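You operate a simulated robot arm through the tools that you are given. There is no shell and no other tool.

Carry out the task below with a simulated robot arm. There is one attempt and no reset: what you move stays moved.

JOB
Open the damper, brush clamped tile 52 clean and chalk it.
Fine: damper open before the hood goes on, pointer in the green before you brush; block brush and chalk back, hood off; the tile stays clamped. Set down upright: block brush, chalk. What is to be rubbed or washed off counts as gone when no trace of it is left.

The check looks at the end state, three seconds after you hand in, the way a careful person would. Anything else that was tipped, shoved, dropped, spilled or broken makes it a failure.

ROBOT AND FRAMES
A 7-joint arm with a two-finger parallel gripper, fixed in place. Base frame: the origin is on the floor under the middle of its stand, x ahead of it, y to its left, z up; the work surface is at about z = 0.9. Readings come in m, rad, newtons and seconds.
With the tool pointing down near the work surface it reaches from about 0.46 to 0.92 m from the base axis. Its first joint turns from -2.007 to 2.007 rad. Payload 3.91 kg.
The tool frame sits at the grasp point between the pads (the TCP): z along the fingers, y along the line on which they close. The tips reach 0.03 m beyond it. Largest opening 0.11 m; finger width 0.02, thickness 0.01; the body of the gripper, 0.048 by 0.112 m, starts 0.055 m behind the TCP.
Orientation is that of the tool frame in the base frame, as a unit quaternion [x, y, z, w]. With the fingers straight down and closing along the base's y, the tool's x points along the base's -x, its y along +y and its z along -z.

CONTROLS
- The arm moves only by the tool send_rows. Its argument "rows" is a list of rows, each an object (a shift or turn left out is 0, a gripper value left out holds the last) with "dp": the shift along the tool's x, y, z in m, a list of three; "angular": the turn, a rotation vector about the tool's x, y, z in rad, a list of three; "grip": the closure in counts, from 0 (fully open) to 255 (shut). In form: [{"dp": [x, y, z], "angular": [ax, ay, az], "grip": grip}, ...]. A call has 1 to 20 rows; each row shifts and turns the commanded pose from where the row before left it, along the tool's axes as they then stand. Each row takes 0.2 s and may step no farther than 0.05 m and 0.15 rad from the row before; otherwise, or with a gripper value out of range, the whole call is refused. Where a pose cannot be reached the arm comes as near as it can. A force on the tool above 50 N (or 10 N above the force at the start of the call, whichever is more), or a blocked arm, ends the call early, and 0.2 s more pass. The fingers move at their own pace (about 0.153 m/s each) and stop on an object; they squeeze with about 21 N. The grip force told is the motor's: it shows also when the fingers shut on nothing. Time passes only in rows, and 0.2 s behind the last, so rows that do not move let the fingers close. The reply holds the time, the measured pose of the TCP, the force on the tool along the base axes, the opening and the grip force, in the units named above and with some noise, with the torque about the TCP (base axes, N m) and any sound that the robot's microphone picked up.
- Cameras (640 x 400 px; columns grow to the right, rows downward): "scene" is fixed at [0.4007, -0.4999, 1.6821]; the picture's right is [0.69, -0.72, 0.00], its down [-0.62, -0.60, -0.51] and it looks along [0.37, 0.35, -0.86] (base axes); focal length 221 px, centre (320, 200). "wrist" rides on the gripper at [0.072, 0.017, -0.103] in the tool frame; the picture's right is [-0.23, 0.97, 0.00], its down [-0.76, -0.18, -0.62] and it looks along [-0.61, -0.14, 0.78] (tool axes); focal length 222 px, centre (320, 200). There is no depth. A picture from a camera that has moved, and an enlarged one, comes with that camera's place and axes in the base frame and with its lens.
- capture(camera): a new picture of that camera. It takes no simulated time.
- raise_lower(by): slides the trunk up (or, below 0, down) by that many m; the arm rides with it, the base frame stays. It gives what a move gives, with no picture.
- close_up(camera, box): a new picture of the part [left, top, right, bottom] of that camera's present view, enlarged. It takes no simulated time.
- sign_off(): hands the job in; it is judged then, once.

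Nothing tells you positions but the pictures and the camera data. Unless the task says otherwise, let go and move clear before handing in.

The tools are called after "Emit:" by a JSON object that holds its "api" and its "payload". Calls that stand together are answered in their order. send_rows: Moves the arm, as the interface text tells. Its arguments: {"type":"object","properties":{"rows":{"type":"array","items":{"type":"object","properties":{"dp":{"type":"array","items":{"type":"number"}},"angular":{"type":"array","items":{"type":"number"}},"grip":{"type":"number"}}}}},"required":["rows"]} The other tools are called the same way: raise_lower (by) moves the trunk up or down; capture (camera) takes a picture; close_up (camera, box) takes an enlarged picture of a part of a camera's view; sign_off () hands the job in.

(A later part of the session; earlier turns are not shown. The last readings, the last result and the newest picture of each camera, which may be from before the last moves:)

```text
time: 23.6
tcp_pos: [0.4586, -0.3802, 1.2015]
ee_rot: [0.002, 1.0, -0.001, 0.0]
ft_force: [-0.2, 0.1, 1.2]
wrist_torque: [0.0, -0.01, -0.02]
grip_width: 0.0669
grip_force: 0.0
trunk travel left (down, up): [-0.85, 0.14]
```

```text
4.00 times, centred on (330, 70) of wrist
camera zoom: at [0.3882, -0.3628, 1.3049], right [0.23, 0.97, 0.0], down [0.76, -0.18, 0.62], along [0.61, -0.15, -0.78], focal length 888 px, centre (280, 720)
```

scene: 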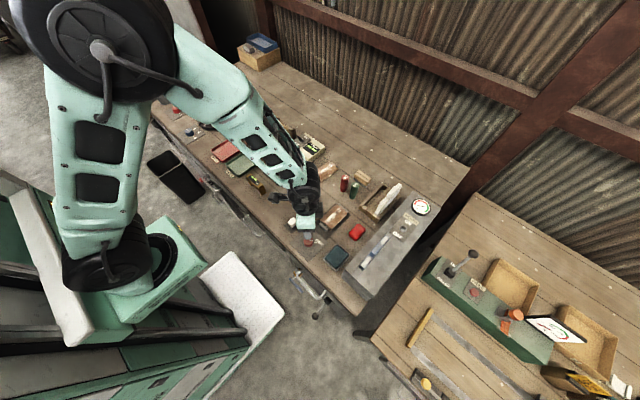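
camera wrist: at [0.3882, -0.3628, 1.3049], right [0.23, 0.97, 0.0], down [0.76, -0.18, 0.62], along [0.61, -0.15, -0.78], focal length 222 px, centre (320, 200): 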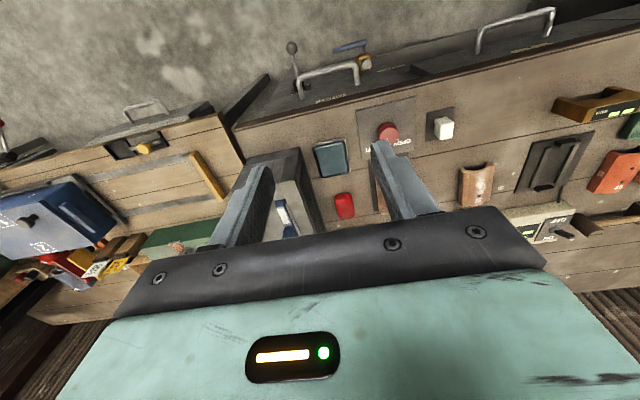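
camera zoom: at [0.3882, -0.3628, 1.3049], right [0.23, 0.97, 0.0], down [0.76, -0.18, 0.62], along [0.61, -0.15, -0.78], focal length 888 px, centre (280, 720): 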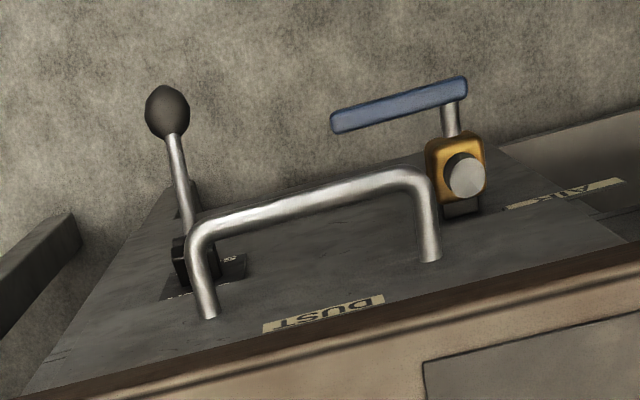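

The labels read DUST under the handle and AIR by the ball valve, and the ball lever has its own plate. I'll pitch the camera up to read that plate from the front.

Emit:
{"api": "send_rows", "payload": {"rows": [{"angular": [0, -0.14, 0]}, {"angular": [0, -0.14, 0]}, {"angular": [0, -0.14, 0]}, {"angular": [0, -0.14, 0]}, {"angular": [0, -0.14, 0]}, {"dp": [0.0338, 0, 0.0123]}, {"dp": [0.0338, 0, 0.0123]}, {"dp": [0.0338, 0, 0.0123]}, {}]}}

Emit:
{"api": "capture", "payload": {"camera": "wrist"}}

Emit:
{"api": "close_up", "payload": {"camera": "wrist", "box": [220, 60, 420, 200]}}

```text
time: 25.6
tcp_pos: [0.4082, -0.3965, 1.1092]
ee_rot: [0.003, 0.939, 0.0, 0.343]
ft_force: [-0.5, 0.1, -0.1]
wrist_torque: [-0.03, 0.01, -0.01]
grip_width: 0.0669
grip_force: 0.1
out of reach, approached as far as the arm can: row 6, 7, 8
trunk travel left (down, up): [-0.85, 0.14]
```

```text
taken
camera wrist: at [0.2876, -0.3787, 1.1414], right [0.18, 0.97, 0.15], down [0.18, -0.18, 0.97], along [0.97, -0.15, -0.21], focal length 222 px, centre (320, 200)
```

wrist: 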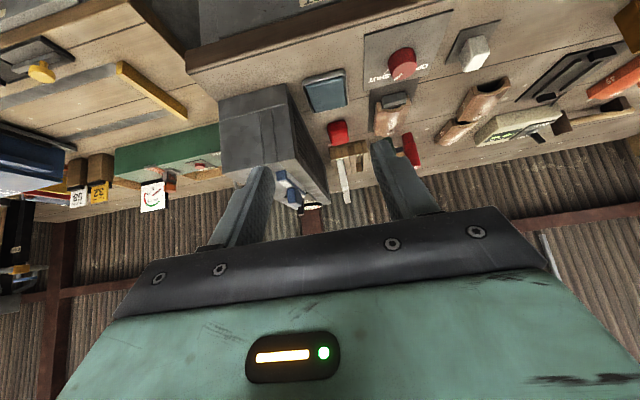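

```text
2.86 times, centred on (320, 130) of wrist
camera zoom: at [0.2876, -0.3787, 1.1414], right [0.18, 0.97, 0.15], down [0.18, -0.18, 0.97], along [0.97, -0.15, -0.21], focal length 635 px, centre (320, 400)
```

zoom: 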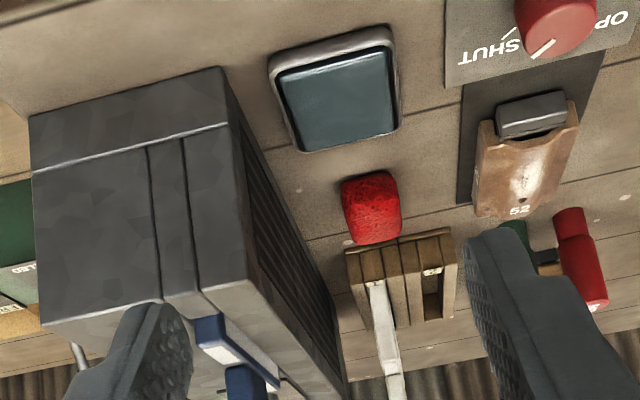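

The triangulated ball lever is on the front panel near (0.50, -0.45, 0.64), well below the bench top, with a drawer handle above it. I'll slide the trunk down in stages, staying in front of the bench, to read its plate.

Emit:
{"api": "raise_lower", "payload": {"by": -0.2}}

Emit:
{"api": "capture", "payload": {"camera": "wrist"}}

Emit:
{"api": "capture", "payload": {"camera": "scene"}}

```text
time: 27.8
tcp_pos: [0.408, -0.3972, 0.9083]
ee_rot: [0.002, 0.939, 0.001, 0.343]
ft_force: [0.0, -0.6, 0.1]
wrist_torque: [0.02, 0.0, 0.0]
grip_width: 0.0668
grip_force: 0.0
trunk travel left (down, up): [-0.65, 0.34]
```

```text
taken
camera wrist: at [0.2878, -0.3787, 0.9417], right [0.18, 0.97, 0.15], down [0.18, -0.18, 0.97], along [0.97, -0.15, -0.21], focal length 222 px, centre (320, 200)
```

wrist: 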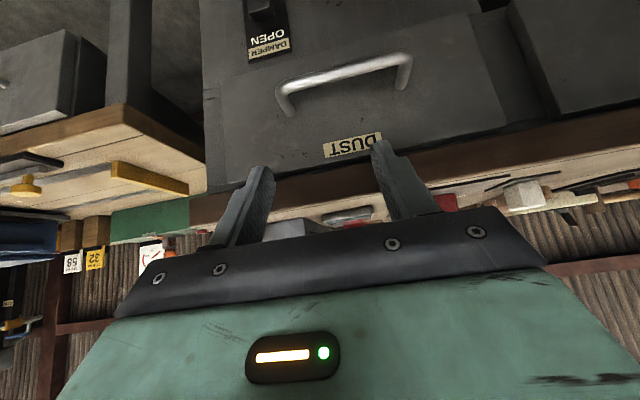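

```text
taken
```

scene: 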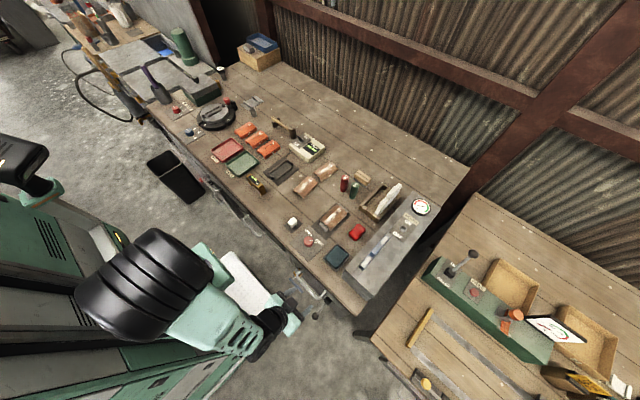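

The lever's plate is labelled DAMPER, with OPEN at the top, so that lever is the real damper. I'll go lower to see the whole plate and the lever.

Emit:
{"api": "raise_lower", "payload": {"by": -0.15}}

Emit:
{"api": "capture", "payload": {"camera": "wrist"}}

Emit:
{"api": "close_up", "payload": {"camera": "wrist", "box": [180, 20, 380, 160]}}

```text
time: 29.5
tcp_pos: [0.4087, -0.3973, 0.759]
ee_rot: [0.001, 0.94, 0.001, 0.342]
ft_force: [0.0, 0.0, 0.9]
wrist_torque: [-0.01, 0.03, 0.0]
grip_width: 0.0667
grip_force: 0.1
trunk travel left (down, up): [-0.5, 0.49]
```

```text
taken
camera wrist: at [0.2878, -0.3787, 0.7917], right [0.18, 0.97, 0.15], down [0.18, -0.18, 0.97], along [0.97, -0.15, -0.21], focal length 222 px, centre (320, 200)
```

wrist: 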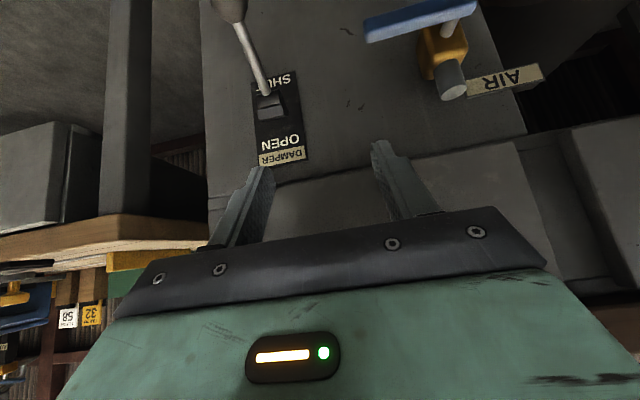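

```text
2.86 times, centred on (280, 90) of wrist
camera zoom: at [0.2878, -0.3787, 0.7917], right [0.18, 0.97, 0.15], down [0.18, -0.18, 0.97], along [0.97, -0.15, -0.21], focal length 635 px, centre (434, 514)
```

zoom: 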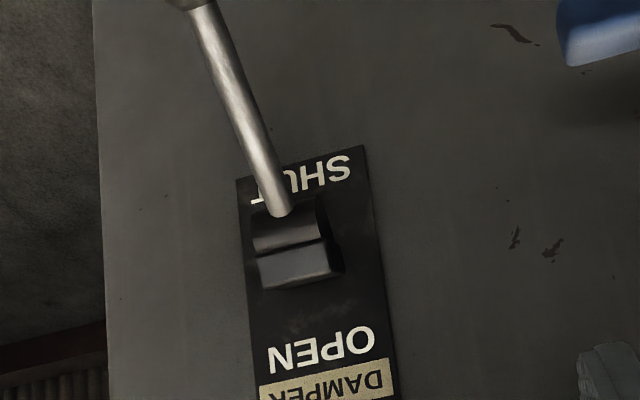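

The plate reads DAMPER with OPEN up and SHUT down, and the lever is down at SHUT. The ball is near (0.425, -0.451, 0.60) and pivots at about (0.50, -0.452, 0.645). I'll shift sideways over the ball before lowering around it.

Emit:
{"api": "send_rows", "payload": {"rows": [{"dp": [-0.0065, -0.027, 0.0055]}, {"dp": [-0.0065, -0.027, 0.0055]}, {}]}}

Emit:
{"api": "capture", "payload": {"camera": "wrist"}}

Emit:
{"api": "close_up", "payload": {"camera": "wrist", "box": [260, 0, 420, 140]}}

Emit:
{"api": "close_up", "payload": {"camera": "scene", "box": [240, 250, 360, 340]}}

```text
time: 30.3
tcp_pos: [0.426, -0.4522, 0.758]
ee_rot: [0.002, 0.94, 0.001, 0.342]
ft_force: [0.0, -0.2, 0.1]
wrist_torque: [-0.03, 0.02, -0.03]
grip_width: 0.067
grip_force: 0.1
trunk travel left (down, up): [-0.5, 0.49]
```

```text
taken
camera wrist: at [0.3043, -0.4338, 0.7913], right [0.18, 0.97, 0.15], down [0.18, -0.18, 0.97], along [0.97, -0.14, -0.21], focal length 222 px, centre (320, 200)
```

wrist: 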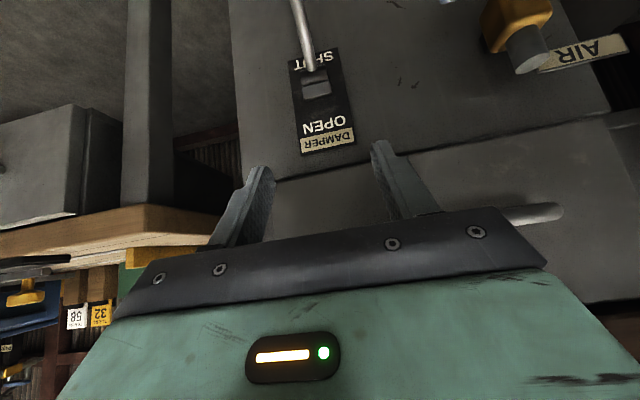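

```text
2.86 times, centred on (340, 70) of wrist
camera zoom: at [0.3043, -0.4338, 0.7913], right [0.18, 0.97, 0.15], down [0.18, -0.18, 0.97], along [0.97, -0.14, -0.21], focal length 635 px, centre (263, 571)
```

zoom: 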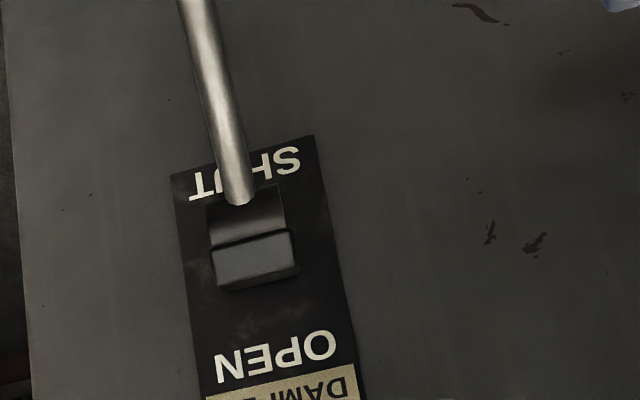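

```text
4.44 times, centred on (300, 295) of scene
camera zoom: at [0.4007, -0.4999, 1.6821], right [0.69, -0.72, 0.0], down [-0.62, -0.6, -0.51], along [0.37, 0.35, -0.86], focal length 982 px, centre (409, -222)
```

zoom: 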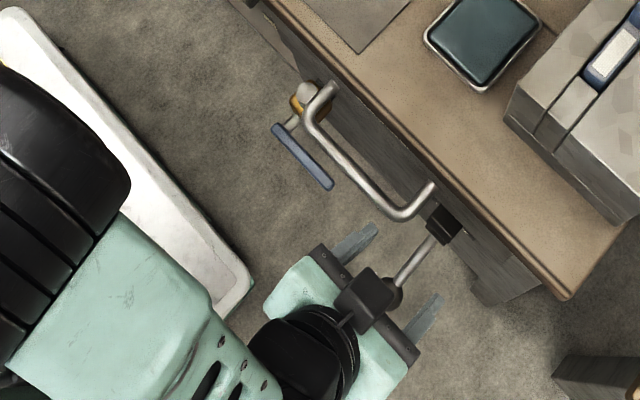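

The rod and pivot plane are at about y = -0.450, and the open fingers straddle it. I'll lower the trunk toward the ball.

Emit:
{"api": "raise_lower", "payload": {"by": -0.1}}

Emit:
{"api": "capture", "payload": {"camera": "wrist"}}

Emit:
{"api": "close_up", "payload": {"camera": "wrist", "box": [220, 40, 440, 220]}}

```text
time: 31.6
tcp_pos: [0.4245, -0.4509, 0.658]
ee_rot: [0.002, 0.939, 0.001, 0.343]
ft_force: [0.1, -0.1, 0.4]
wrist_torque: [0.02, 0.0, -0.02]
grip_width: 0.0669
grip_force: 0.2
trunk travel left (down, up): [-0.4, 0.59]
```

```text
taken
camera wrist: at [0.3042, -0.4336, 0.6913], right [0.18, 0.97, 0.15], down [0.18, -0.18, 0.97], along [0.97, -0.15, -0.21], focal length 222 px, centre (320, 200)
```

wrist: 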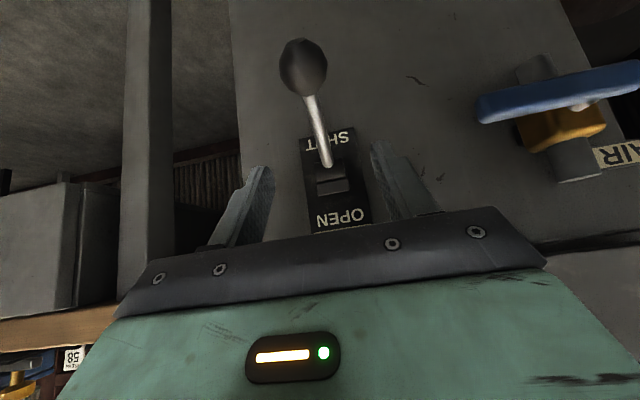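

```text
2.22 times, centred on (330, 130) of wrist
camera zoom: at [0.3042, -0.4336, 0.6913], right [0.18, 0.97, 0.15], down [0.18, -0.18, 0.97], along [0.97, -0.15, -0.21], focal length 494 px, centre (298, 356)
```

zoom: 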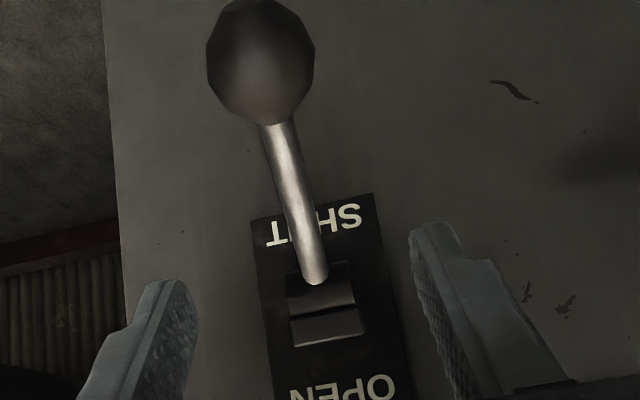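

The ball is at about (0.424, -0.451, 0.58), the pivot near z 0.63, so OPEN should bring the ball to roughly z 0.68. I'll lower onto the ball and grip it.

Emit:
{"api": "raise_lower", "payload": {"by": -0.076}}

Emit:
{"api": "capture", "payload": {"camera": "wrist"}}

```text
time: 32.8
tcp_pos: [0.4252, -0.4518, 0.5822]
ee_rot: [0.002, 0.94, 0.001, 0.342]
ft_force: [0.0, 0.6, -0.1]
wrist_torque: [-0.01, 0.02, -0.02]
grip_width: 0.0667
grip_force: 0.1
trunk travel left (down, up): [-0.324, 0.666]
```

```text
taken
camera wrist: at [0.3042, -0.4336, 0.6153], right [0.18, 0.97, 0.15], down [0.18, -0.18, 0.97], along [0.97, -0.15, -0.21], focal length 222 px, centre (320, 200)
```

wrist: 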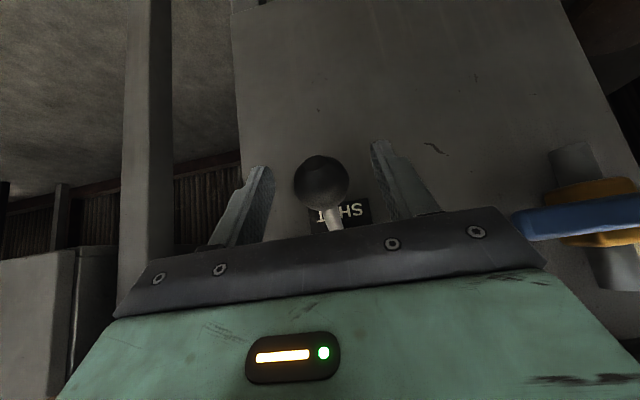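

The ball is centred right at the grasp point. I'll close on it.

Emit:
{"api": "send_rows", "payload": {"rows": [{"grip": 255}, {}, {}]}}

```text
time: 33.6
tcp_pos: [0.425, -0.4499, 0.5826]
ee_rot: [0.002, 0.939, 0.001, 0.343]
ft_force: [-2.2, 17.5, 2.0]
wrist_torque: [0.09, -0.11, -0.05]
grip_width: 0.0308
grip_force: 45.5
trunk travel left (down, up): [-0.324, 0.666]
```

I have the ball with a 31 mm grip. I'll relieve the small sideways load, then follow the lever's arc upward in steps.

Emit:
{"api": "send_rows", "payload": {"rows": [{"dp": [0, 0.002, 0]}, {"dp": [-0.0042, 0, -0.0148]}, {"dp": [-0.0072, 0, -0.0154]}]}}

Emit:
{"api": "capture", "payload": {"camera": "wrist"}}

```text
time: 34.4
tcp_pos: [0.4132, -0.4511, 0.6113]
ee_rot: [0.003, 0.94, 0.0, 0.342]
ft_force: [1.9, 13.5, -14.8]
wrist_torque: [-0.05, 1.2, -0.01]
grip_width: 0.0316
grip_force: 45.3
trunk travel left (down, up): [-0.324, 0.666]
```

```text
taken
camera wrist: at [0.2931, -0.4321, 0.6451], right [0.18, 0.97, 0.15], down [0.18, -0.18, 0.97], along [0.97, -0.14, -0.21], focal length 222 px, centre (320, 200)
```

wrist: 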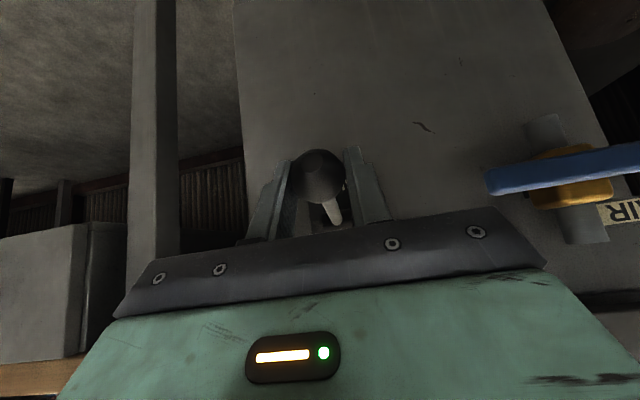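

The lever follows with the ball held. I'll continue the arc through horizontal and up.

Emit:
{"api": "send_rows", "payload": {"rows": [{"dp": [-0.0097, 0, -0.0139]}, {"dp": [-0.012, 0, -0.012]}]}}

Emit:
{"api": "capture", "payload": {"camera": "wrist"}}

```text
time: 35.0
tcp_pos: [0.4148, -0.45, 0.646]
ee_rot: [0.003, 0.939, 0.0, 0.343]
ft_force: [-9.0, 12.8, -10.0]
wrist_torque: [0.12, 0.93, 0.01]
grip_width: 0.0311
grip_force: 45.2
trunk travel left (down, up): [-0.324, 0.666]
```

```text
taken
camera wrist: at [0.2928, -0.4319, 0.6797], right [0.18, 0.97, 0.15], down [0.18, -0.18, 0.97], along [0.97, -0.15, -0.21], focal length 222 px, centre (320, 200)
```

wrist: 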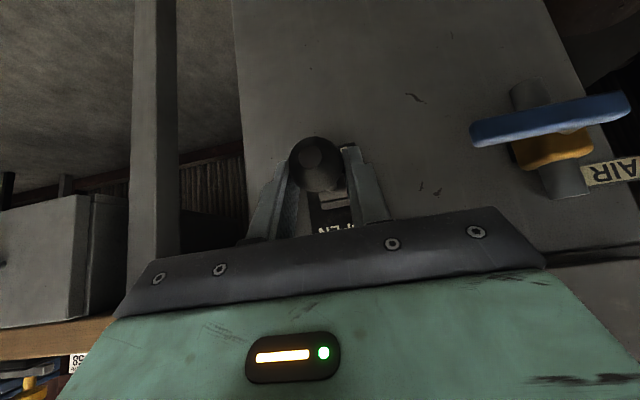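

Past horizontal now. The ball has crept slightly toward the tips but is still gripped, so I'll continue up to OPEN.

Emit:
{"api": "send_rows", "payload": {"rows": [{"dp": [-0.0139, 0, -0.0097]}, {"dp": [-0.0138, 0, -0.0066]}, {}]}}

Emit:
{"api": "capture", "payload": {"camera": "wrist"}}

Emit:
{"api": "close_up", "payload": {"camera": "scene", "box": [240, 250, 360, 340]}}

```text
time: 35.8
tcp_pos: [0.4256, -0.4501, 0.6766]
ee_rot: [0.002, 0.939, 0.0, 0.343]
ft_force: [0.3, -0.6, -0.4]
wrist_torque: [-0.01, 0.01, -0.01]
grip_width: 0.0
grip_force: 37.9
trunk travel left (down, up): [-0.324, 0.666]
```

```text
taken
camera wrist: at [0.3037, -0.432, 0.7105], right [0.18, 0.97, 0.15], down [0.18, -0.18, 0.97], along [0.97, -0.15, -0.21], focal length 222 px, centre (320, 200)
```

wrist: 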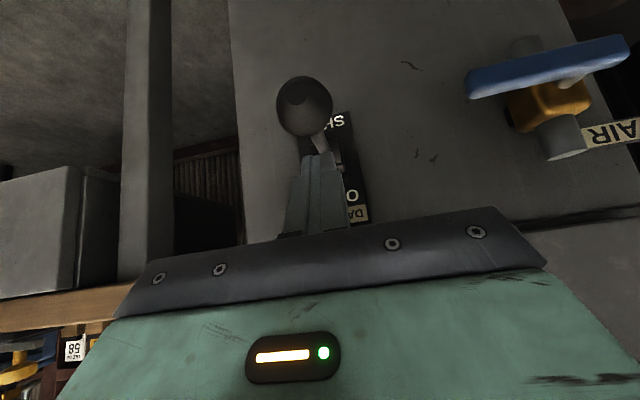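

```text
4.44 times, centred on (300, 295) of scene
camera zoom: at [0.4007, -0.4999, 1.6821], right [0.69, -0.72, 0.0], down [-0.62, -0.6, -0.51], along [0.37, 0.35, -0.86], focal length 982 px, centre (409, -222)
```

zoom: 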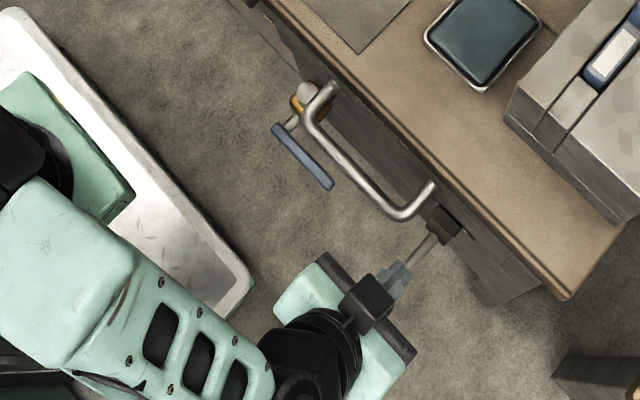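

The fingers slipped off the ball. The lever stayed about half-way, with the ball near z 0.63. I'll lift a little, reopen and regrip it deeper between the pads.

Emit:
{"api": "send_rows", "payload": {"rows": [{"dp": [-0.0193, 0, -0.023]}, {"grip": 100}, {}, {}]}}

Emit:
{"api": "capture", "payload": {"camera": "wrist"}}

Emit:
{"api": "close_up", "payload": {"camera": "wrist", "box": [220, 20, 440, 200]}}

```text
time: 36.8
tcp_pos: [0.425, -0.4501, 0.7064]
ee_rot: [0.002, 0.939, 0.0, 0.343]
ft_force: [0.1, -0.6, -0.4]
wrist_torque: [-0.01, -0.01, -0.02]
grip_width: 0.0669
grip_force: 0.0
trunk travel left (down, up): [-0.324, 0.666]
```

```text
taken
camera wrist: at [0.3039, -0.431, 0.7402], right [0.18, 0.97, 0.15], down [0.18, -0.18, 0.97], along [0.97, -0.15, -0.21], focal length 222 px, centre (320, 200)
```

wrist: 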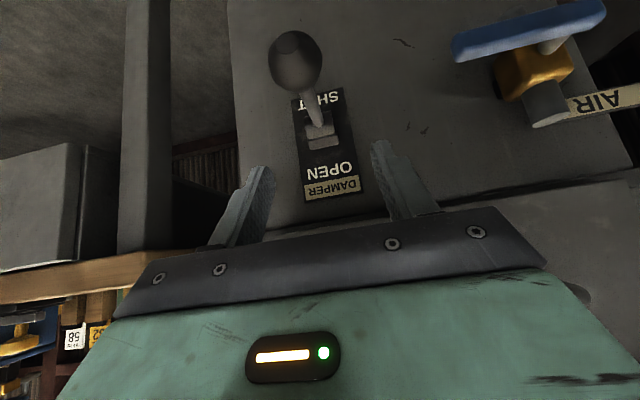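

```text
2.22 times, centred on (330, 110) of wrist
camera zoom: at [0.3039, -0.431, 0.7402], right [0.18, 0.97, 0.15], down [0.18, -0.18, 0.97], along [0.97, -0.15, -0.21], focal length 494 px, centre (298, 400)
```

zoom: 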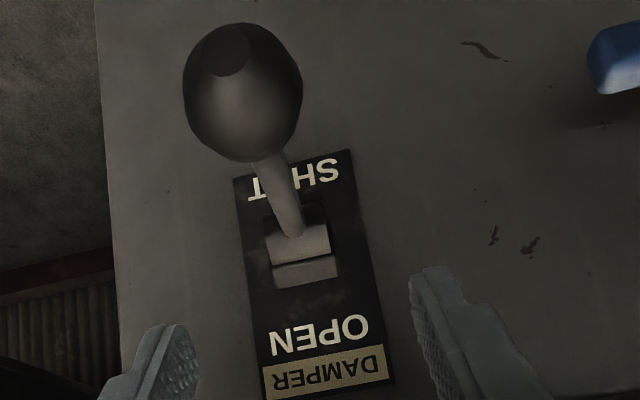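

The ball is at about (0.411, -0.450, 0.635), with the lever near horizontal and holding by friction. I'll regrip with the ball deeper between the pads.

Emit:
{"api": "send_rows", "payload": {"rows": [{"dp": [0.0285, 0, 0.029]}, {"dp": [0.0285, 0, 0.029]}, {}, {"grip": 255}, {}, {}]}}

Emit:
{"api": "capture", "payload": {"camera": "wrist"}}

```text
time: 38.2
tcp_pos: [0.4203, -0.4505, 0.6241]
ee_rot: [0.003, 0.939, 0.0, 0.343]
ft_force: [2.5, -3.9, -3.7]
wrist_torque: [0.01, 0.22, 0.01]
grip_width: 0.0308
grip_force: 44.9
trunk travel left (down, up): [-0.324, 0.666]
```

```text
taken
camera wrist: at [0.2989, -0.4319, 0.659], right [0.18, 0.97, 0.15], down [0.18, -0.18, 0.97], along [0.97, -0.15, -0.21], focal length 222 px, centre (320, 200)
```

wrist: 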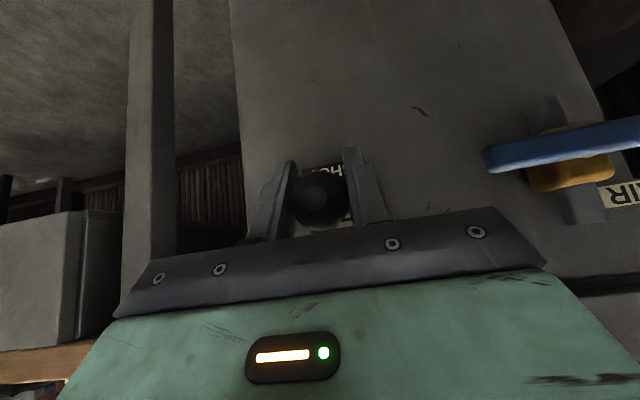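

A deep, even grip. I'll drive the lever up in small steps along its arc.

Emit:
{"api": "send_rows", "payload": {"rows": [{"dp": [-0.0059, 0, -0.0055]}, {"dp": [-0.0059, 0, -0.0056]}, {"dp": [-0.0065, 0, -0.0043]}, {"dp": [-0.0065, 0, -0.0043]}]}}

Emit:
{"api": "capture", "payload": {"camera": "wrist"}}

```text
time: 39.2
tcp_pos: [0.4262, -0.4504, 0.6558]
ee_rot: [0.001, 0.94, 0.001, 0.342]
ft_force: [-1.5, -2.0, -15.0]
wrist_torque: [-0.01, 1.11, -0.01]
grip_width: 0.0308
grip_force: 44.5
trunk travel left (down, up): [-0.324, 0.666]
```

```text
taken
camera wrist: at [0.3044, -0.432, 0.6897], right [0.18, 0.97, 0.15], down [0.18, -0.18, 0.97], along [0.97, -0.14, -0.21], focal length 222 px, centre (320, 200)
```

wrist: 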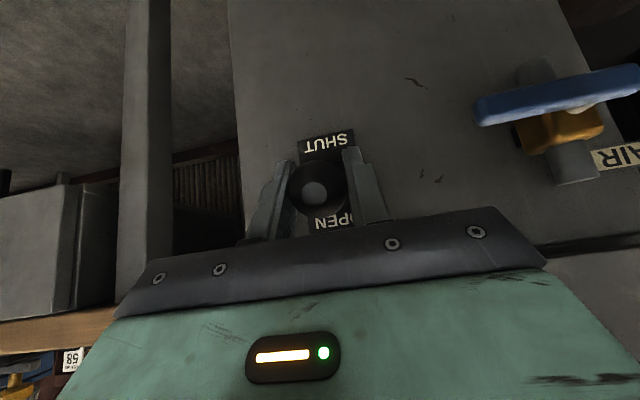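

The lever rises with it, and I'm continuing the last part toward OPEN.

Emit:
{"api": "send_rows", "payload": {"rows": [{"dp": [-0.0071, 0, -0.0033]}, {"dp": [-0.0071, 0, -0.0032]}, {}]}}

Emit:
{"api": "capture", "payload": {"camera": "wrist"}}

```text
time: 40.0
tcp_pos: [0.4312, -0.4498, 0.6708]
ee_rot: [0.004, 0.94, 0.001, 0.342]
ft_force: [-8.4, -2.1, -22.6]
wrist_torque: [0.02, 0.58, 0.06]
grip_width: 0.0309
grip_force: 44.7
trunk travel left (down, up): [-0.324, 0.666]
```

```text
taken
camera wrist: at [0.3106, -0.4319, 0.7039], right [0.18, 0.97, 0.15], down [0.18, -0.18, 0.97], along [0.97, -0.15, -0.21], focal length 222 px, centre (320, 200)
```

wrist: 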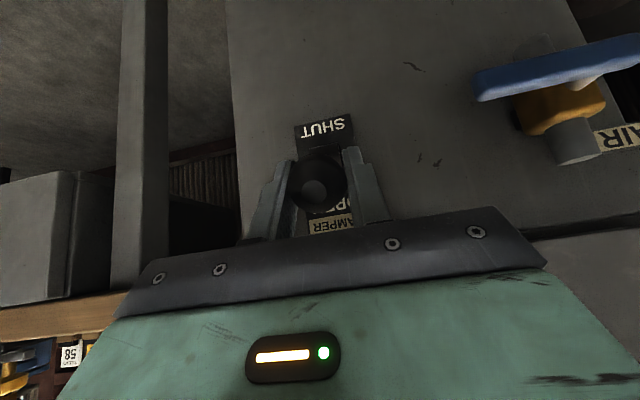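

The ball is near z 0.668, roughly 22° above level, with some resistance. A couple more small steps upward.

Emit:
{"api": "send_rows", "payload": {"rows": [{"dp": [-0.0065, 0, -0.0027]}, {"dp": [-0.0065, 0, -0.0027]}, {}]}}

Emit:
{"api": "capture", "payload": {"camera": "wrist"}}

```text
time: 40.8
tcp_pos: [0.4385, -0.4493, 0.6842]
ee_rot: [0.002, 0.939, 0.0, 0.344]
ft_force: [-0.1, -0.7, -1.0]
wrist_torque: [-0.01, 0.02, 0.0]
grip_width: 0.0001
grip_force: 37.4
trunk travel left (down, up): [-0.324, 0.666]
```

```text
taken
camera wrist: at [0.3174, -0.4312, 0.7172], right [0.18, 0.97, 0.15], down [0.18, -0.18, 0.97], along [0.97, -0.14, -0.21], focal length 222 px, centre (320, 200)
```

wrist: 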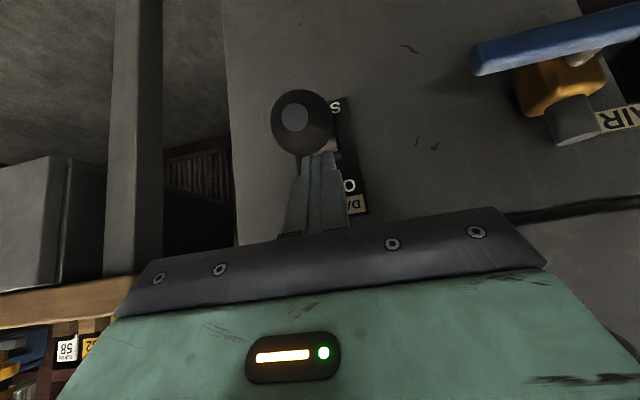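

It slipped again at about 15° above level, since friction grip can't overcome the lever's resistance. I'll instead push the ball up from in front and below with closed fingers. First I go up, back and down around it.

Emit:
{"api": "send_rows", "payload": {"rows": [{"dp": [-0.0258, 0, -0.0306]}, {"dp": [0.0325, 0, -0.0274]}, {"dp": [0.0314, 0, -0.0264]}, {}]}}

Emit:
{"api": "capture", "payload": {"camera": "wrist"}}

```text
time: 41.8
tcp_pos: [0.3571, -0.45, 0.7266]
ee_rot: [0.002, 0.939, 0.0, 0.343]
ft_force: [0.6, 0.2, 0.7]
wrist_torque: [-0.01, 0.01, -0.01]
grip_width: 0.0
grip_force: 37.8
trunk travel left (down, up): [-0.324, 0.666]
```

```text
taken
camera wrist: at [0.2363, -0.4311, 0.7584], right [0.18, 0.97, 0.15], down [0.18, -0.18, 0.97], along [0.97, -0.15, -0.21], focal length 222 px, centre (320, 200)
```

wrist: 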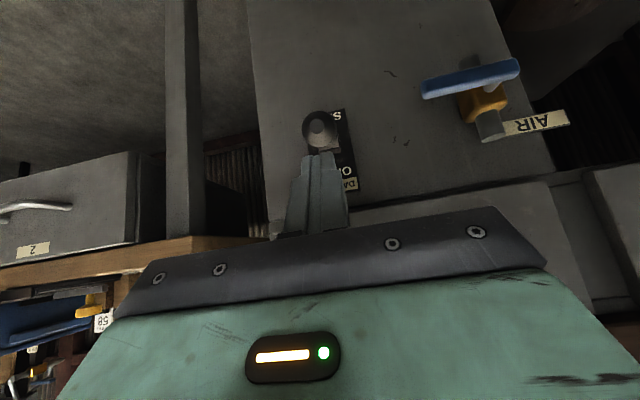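

The ball is at about (0.414, -0.449, 0.657). I'll drop in front of it, then move in under it.

Emit:
{"api": "send_rows", "payload": {"rows": [{"dp": [0.0235, 0, 0.0302]}, {"dp": [0.0235, 0, 0.0302]}, {"dp": [-0.0149, 0, 0.0233]}, {}]}}

Emit:
{"api": "capture", "payload": {"camera": "wrist"}}

```text
time: 42.8
tcp_pos: [0.3857, -0.4475, 0.6388]
ee_rot: [0.003, 0.939, 0.001, 0.343]
ft_force: [-0.1, -0.2, -0.1]
wrist_torque: [-0.04, -0.01, -0.03]
grip_width: 0.0002
grip_force: 37.7
trunk travel left (down, up): [-0.324, 0.666]
```

```text
taken
camera wrist: at [0.2647, -0.4298, 0.6718], right [0.18, 0.97, 0.15], down [0.18, -0.18, 0.97], along [0.97, -0.15, -0.21], focal length 222 px, centre (320, 200)
```

wrist: 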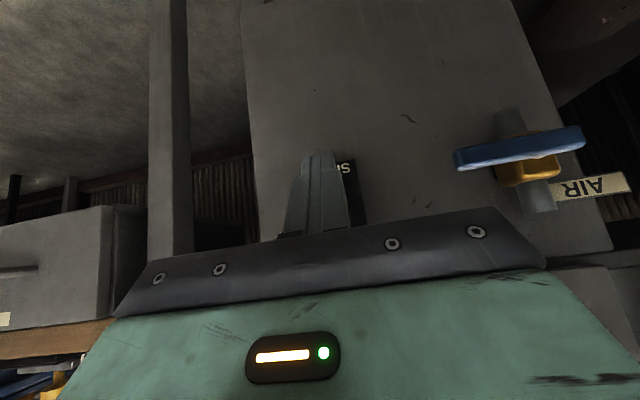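

The closed fingers are in front of and under the ball. Now I'll push up and forward in small steps.

Emit:
{"api": "send_rows", "payload": {"rows": [{"dp": [-0.0096, -0.0015, -0.0044]}, {"dp": [-0.0096, 0, -0.0044]}, {"dp": [-0.0096, 0, -0.0044]}]}}

Emit:
{"api": "capture", "payload": {"camera": "wrist"}}

Emit:
{"api": "close_up", "payload": {"camera": "scene", "box": [240, 250, 360, 340]}}

```text
time: 43.6
tcp_pos: [0.3945, -0.4517, 0.6645]
ee_rot: [0.006, 0.941, 0.002, 0.339]
ft_force: [-22.7, 2.6, -37.5]
wrist_torque: [-0.24, 0.73, -0.05]
grip_width: 0.0
grip_force: 37.7
trunk travel left (down, up): [-0.324, 0.666]
```

```text
taken
camera wrist: at [0.2739, -0.4325, 0.6987], right [0.18, 0.97, 0.15], down [0.19, -0.19, 0.96], along [0.96, -0.15, -0.22], focal length 222 px, centre (320, 200)
```

wrist: 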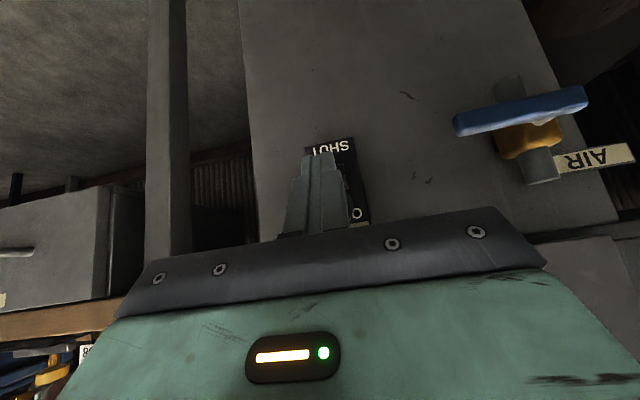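

```text
4.44 times, centred on (300, 295) of scene
camera zoom: at [0.4007, -0.4999, 1.6821], right [0.69, -0.72, 0.0], down [-0.62, -0.6, -0.51], along [0.37, 0.35, -0.86], focal length 982 px, centre (409, -222)
```

zoom: 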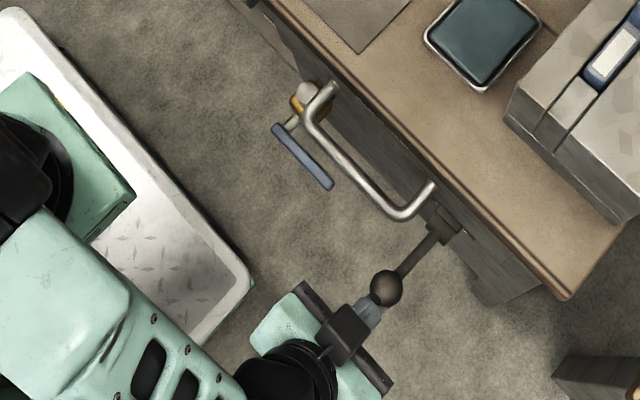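

Force has risen to about 43 N and the scene view shows the ball swung up and in, likely at its stop. I'll back away and check.

Emit:
{"api": "send_rows", "payload": {"rows": [{"dp": [0.0096, 0, 0.0044]}, {"dp": [0.0149, 0, -0.0233]}, {"dp": [-0.02, 0, -0.03]}, {"dp": [-0.02, 0, -0.03]}, {}]}}

Emit:
{"api": "capture", "payload": {"camera": "wrist"}}

Emit:
{"api": "close_up", "payload": {"camera": "wrist", "box": [240, 40, 440, 200]}}

Emit:
{"api": "close_up", "payload": {"camera": "scene", "box": [400, 190, 440, 225]}}

```text
time: 44.8
tcp_pos: [0.3588, -0.4515, 0.7385]
ee_rot: [0.003, 0.939, 0.0, 0.343]
ft_force: [-0.4, 0.3, 0.1]
wrist_torque: [0.01, 0.02, 0.03]
grip_width: 0.0001
grip_force: 37.2
trunk travel left (down, up): [-0.324, 0.666]
```

```text
taken
camera wrist: at [0.2376, -0.4331, 0.7711], right [0.18, 0.97, 0.15], down [0.18, -0.18, 0.97], along [0.97, -0.15, -0.21], focal length 222 px, centre (320, 200)
```

wrist: 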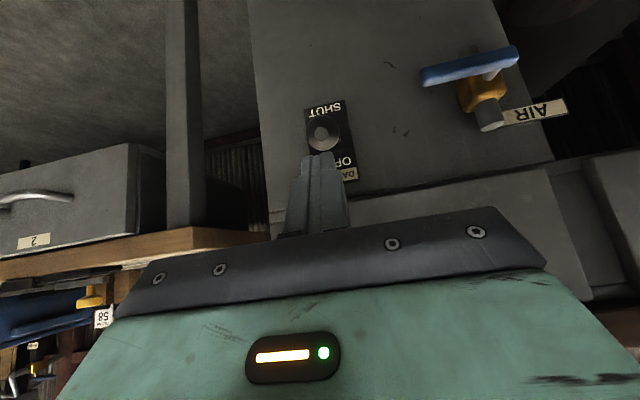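

```text
2.50 times, centred on (340, 120) of wrist
camera zoom: at [0.2376, -0.4331, 0.7711], right [0.18, 0.97, 0.15], down [0.18, -0.18, 0.97], along [0.97, -0.15, -0.21], focal length 555 px, centre (270, 400)
```

zoom: 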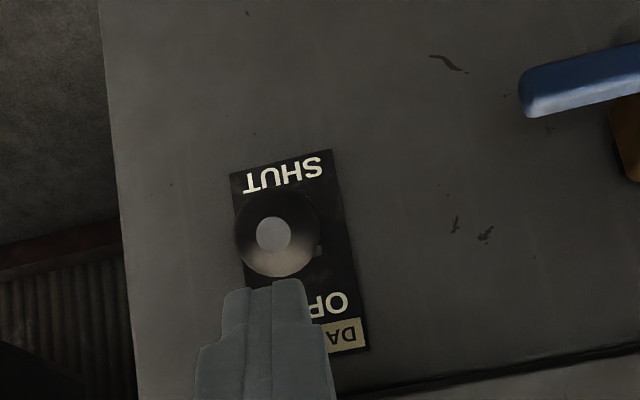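

```text
11.43 times, centred on (420, 208) of scene
camera zoom: at [0.4007, -0.4999, 1.6821], right [0.69, -0.72, 0.0], down [-0.62, -0.6, -0.51], along [0.37, 0.35, -0.86], focal length 2524 px, centre (-823, 114)
```

zoom: 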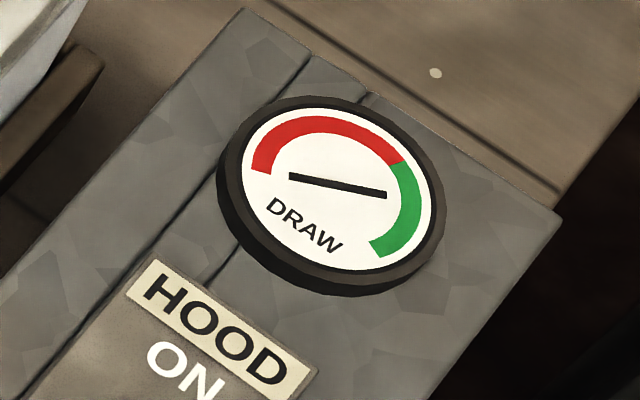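

The damper lever's end now points about 28° upward, mirror to where it started at SHUT, and it met a firm stop, so I take it as OPEN. I'll raise the trunk back to the original height.

Emit:
{"api": "raise_lower", "payload": {"by": 0.3}}

Emit:
{"api": "raise_lower", "payload": {"by": 0.226}}

Emit:
{"api": "capture", "payload": {"camera": "wrist"}}

Emit:
{"api": "close_up", "payload": {"camera": "scene", "box": [260, 250, 360, 340]}}

```text
time: 47.8
tcp_pos: [0.3596, -0.4516, 1.0369]
ee_rot: [0.001, 0.939, 0.001, 0.343]
ft_force: [0.0, -0.6, -0.1]
wrist_torque: [-0.02, 0.0, -0.03]
grip_width: 0.0
grip_force: 37.2
trunk travel left (down, up): [-0.624, 0.366]
```

```text
time: 50.2
tcp_pos: [0.3589, -0.451, 1.2637]
ee_rot: [0.002, 0.939, 0.001, 0.343]
ft_force: [0.3, 0.1, -0.2]
wrist_torque: [-0.02, 0.0, 0.02]
grip_width: 0.0001
grip_force: 37.3
trunk travel left (down, up): [-0.85, 0.14]
```

```text
taken
camera wrist: at [0.2376, -0.4332, 1.2967], right [0.18, 0.97, 0.15], down [0.18, -0.18, 0.97], along [0.97, -0.15, -0.21], focal length 222 px, centre (320, 200)
```

wrist: 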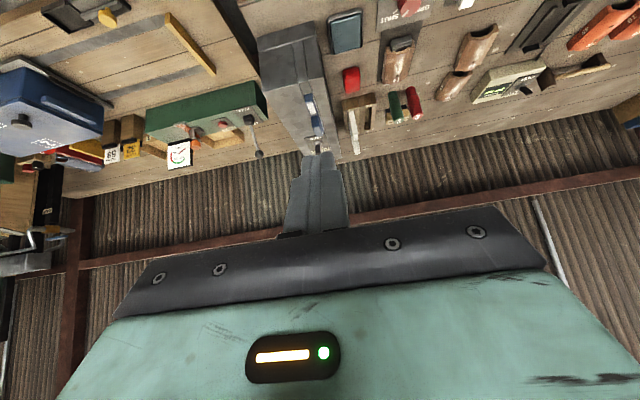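

```text
4.44 times, centred on (310, 295) of scene
camera zoom: at [0.4007, -0.4999, 1.6821], right [0.69, -0.72, 0.0], down [-0.62, -0.6, -0.51], along [0.37, 0.35, -0.86], focal length 982 px, centre (364, -222)
```

zoom: 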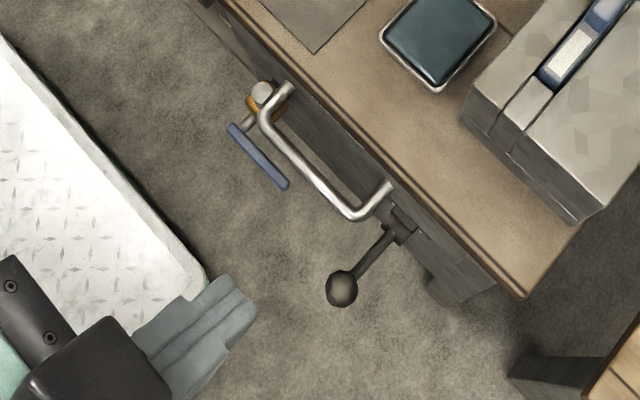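

The ball is still at its upper stop, so the damper stays open. I'll carry the tilted closed fingers over the hood to just in front of the HOOD toggle, which is near (0.79, -0.50, 1.02) and leans toward OFF.

Emit:
{"api": "send_rows", "payload": {"rows": [{"dp": [-0.0219, -0.0057, 0.0329]}, {"dp": [-0.0219, -0.0057, 0.0329]}, {"dp": [-0.0219, -0.0057, 0.0329]}, {"dp": [-0.0219, -0.0057, 0.0329]}, {"dp": [-0.0219, -0.0057, 0.0329]}, {"dp": [-0.0219, -0.0057, 0.0329]}, {"dp": [-0.0219, -0.0057, 0.0329]}, {"dp": [-0.0219, -0.0057, 0.0329]}, {"dp": [-0.0219, -0.0057, 0.0329]}, {}]}}

Emit:
{"api": "capture", "payload": {"camera": "wrist"}}

Emit:
{"api": "close_up", "payload": {"camera": "wrist", "box": [220, 60, 420, 220]}}

Emit:
{"api": "capture", "payload": {"camera": "scene"}}

```text
time: 52.4
tcp_pos: [0.6995, -0.5035, 1.1634]
ee_rot: [0.003, 0.939, 0.0, 0.344]
ft_force: [0.0, -0.6, 1.1]
wrist_torque: [0.02, -0.04, -0.03]
grip_width: 0.0
grip_force: 37.8
trunk travel left (down, up): [-0.85, 0.14]
```

```text
taken
camera wrist: at [0.5787, -0.4855, 1.196], right [0.18, 0.97, 0.15], down [0.18, -0.18, 0.97], along [0.97, -0.15, -0.21], focal length 222 px, centre (320, 200)
```

wrist: 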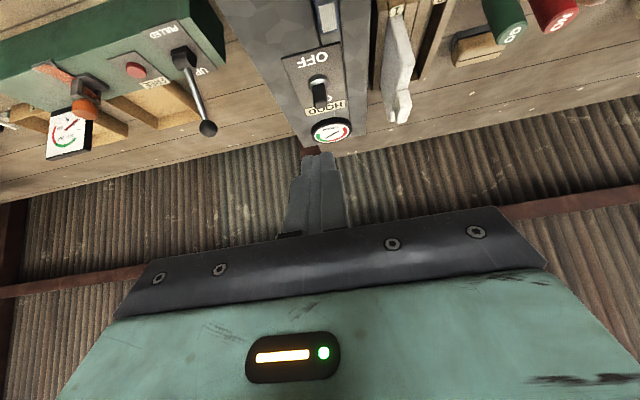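

```text
2.50 times, centred on (320, 140) of wrist
camera zoom: at [0.5787, -0.4855, 1.196], right [0.18, 0.97, 0.15], down [0.18, -0.18, 0.97], along [0.97, -0.15, -0.21], focal length 555 px, centre (320, 350)
```

zoom: 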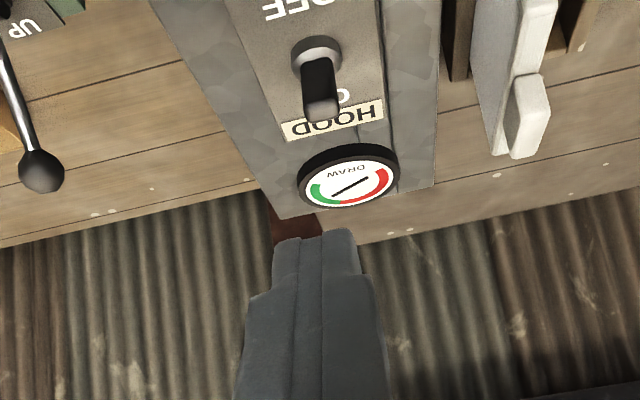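

```text
taken
```

scene: 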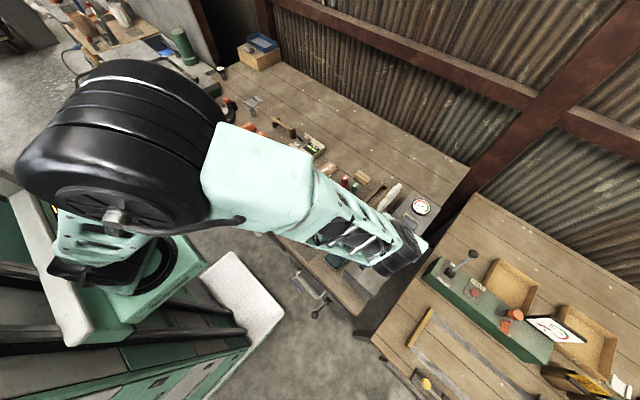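

The toggle's base is near (0.79, -0.501, 1.02) and its tip near (0.781, -0.5015, 1.051), leaning to OFF. I'll lower the closed fingertips just in front of it.

Emit:
{"api": "send_rows", "payload": {"rows": [{"dp": [0.0152, 0.0007, 0.0329]}, {"dp": [0.0152, 0.0007, 0.0329]}, {"dp": [0.0152, 0.0007, 0.0329]}, {}]}}

Emit:
{"api": "capture", "payload": {"camera": "wrist"}}

Emit:
{"api": "close_up", "payload": {"camera": "wrist", "box": [220, 80, 420, 240]}}

```text
time: 53.4
tcp_pos: [0.7256, -0.5022, 1.0591]
ee_rot: [0.002, 0.939, 0.0, 0.343]
ft_force: [0.1, -0.2, -0.4]
wrist_torque: [0.01, 0.04, -0.05]
grip_width: 0.0001
grip_force: 37.5
trunk travel left (down, up): [-0.85, 0.14]
```

```text
taken
camera wrist: at [0.6059, -0.4845, 1.0922], right [0.18, 0.97, 0.15], down [0.18, -0.18, 0.97], along [0.97, -0.15, -0.21], focal length 222 px, centre (320, 200)
```

wrist: 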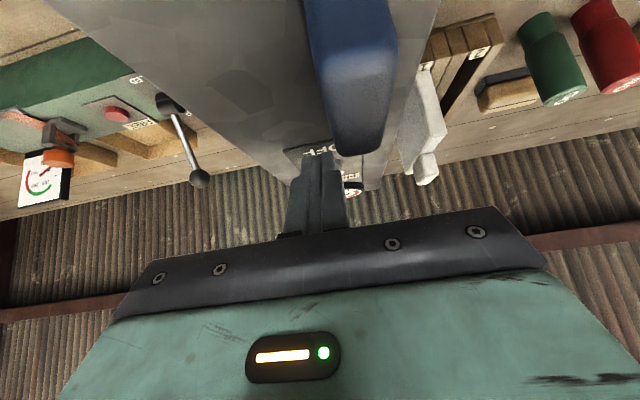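

```text
2.50 times, centred on (320, 160) of wrist
camera zoom: at [0.6059, -0.4845, 1.0922], right [0.18, 0.97, 0.15], down [0.18, -0.18, 0.97], along [0.97, -0.15, -0.21], focal length 555 px, centre (320, 300)
```

zoom: 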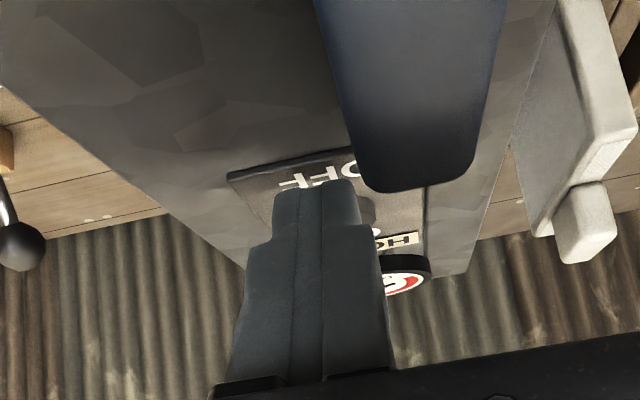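

The fingertips are in front of the toggle, with the filter handle to one side clear of the gripper. I'll push the toggle toward ON in small steps.

Emit:
{"api": "send_rows", "payload": {"rows": [{"dp": [-0.0077, 0, 0.0064]}, {"dp": [-0.0077, 0, 0.0064]}, {"dp": [-0.0077, 0, 0.0064]}, {"dp": [-0.0077, 0, 0.0064]}]}}

Emit:
{"api": "close_up", "payload": {"camera": "wrist", "box": [220, 80, 420, 240]}}

Emit:
{"api": "close_up", "payload": {"camera": "scene", "box": [380, 180, 440, 225]}}

```text
time: 54.5
tcp_pos: [0.7614, -0.5012, 1.0605]
ee_rot: [0.003, 0.941, 0.002, 0.34]
ft_force: [-31.3, 9.8, 20.7]
wrist_torque: [0.35, -0.01, 0.13]
grip_width: 0.0
grip_force: 37.1
trunk travel left (down, up): [-0.85, 0.14]
stopped in row 4: the force on the tool passed its limit at 51 N (the readings are from after the stop); the commanded pose is now the measured one
```

```text
2.50 times, centred on (320, 160) of wrist
camera zoom: at [0.6405, -0.4842, 1.093], right [0.18, 0.97, 0.15], down [0.19, -0.18, 0.97], along [0.97, -0.15, -0.21], focal length 555 px, centre (320, 300)
```

zoom: 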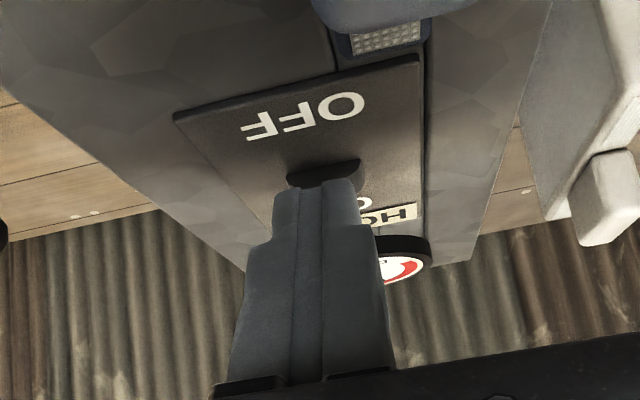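

```text
8.89 times, centred on (410, 202) of scene
camera zoom: at [0.4007, -0.4999, 1.6821], right [0.69, -0.72, 0.0], down [-0.62, -0.6, -0.51], along [0.37, 0.35, -0.86], focal length 1963 px, centre (-480, 178)
```

zoom: 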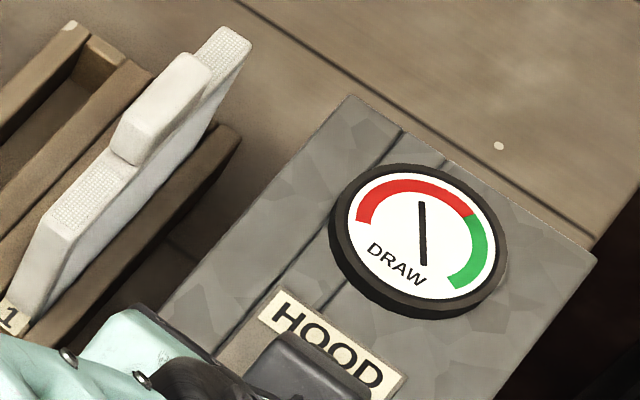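

The gauge pointer has started to move, so the hood is on. The fingers met the toggle's base ring, so I'll back off and watch where the pointer settles.

Emit:
{"api": "send_rows", "payload": {"rows": [{"dp": [0.0153, 0, -0.0129]}, {"dp": [-0.019, 0, -0.023]}, {"dp": [-0.019, 0, -0.023]}, {}, {}, {}]}}

Emit:
{"api": "close_up", "payload": {"camera": "scene", "box": [380, 180, 440, 225]}}

Emit:
{"api": "close_up", "payload": {"camera": "wrist", "box": [220, 60, 420, 220]}}

```text
time: 55.9
tcp_pos: [0.7437, -0.503, 1.1173]
ee_rot: [0.004, 0.941, 0.001, 0.339]
ft_force: [-1.1, 0.1, 0.1]
wrist_torque: [-0.01, 0.0, 0.02]
grip_width: 0.0001
grip_force: 37.9
trunk travel left (down, up): [-0.85, 0.14]
```

```text
8.89 times, centred on (410, 202) of scene
camera zoom: at [0.4007, -0.4999, 1.6821], right [0.69, -0.72, 0.0], down [-0.62, -0.6, -0.51], along [0.37, 0.35, -0.86], focal length 1963 px, centre (-480, 178)
```

zoom: 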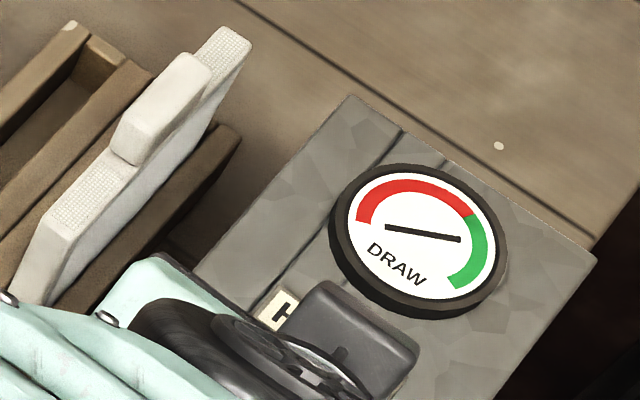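

```text
2.50 times, centred on (320, 140) of wrist
camera zoom: at [0.6241, -0.4849, 1.1504], right [0.18, 0.97, 0.15], down [0.19, -0.18, 0.97], along [0.97, -0.15, -0.21], focal length 555 px, centre (320, 350)
```

zoom: 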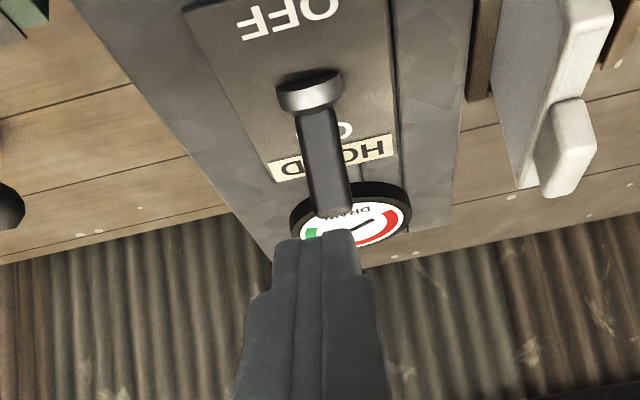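

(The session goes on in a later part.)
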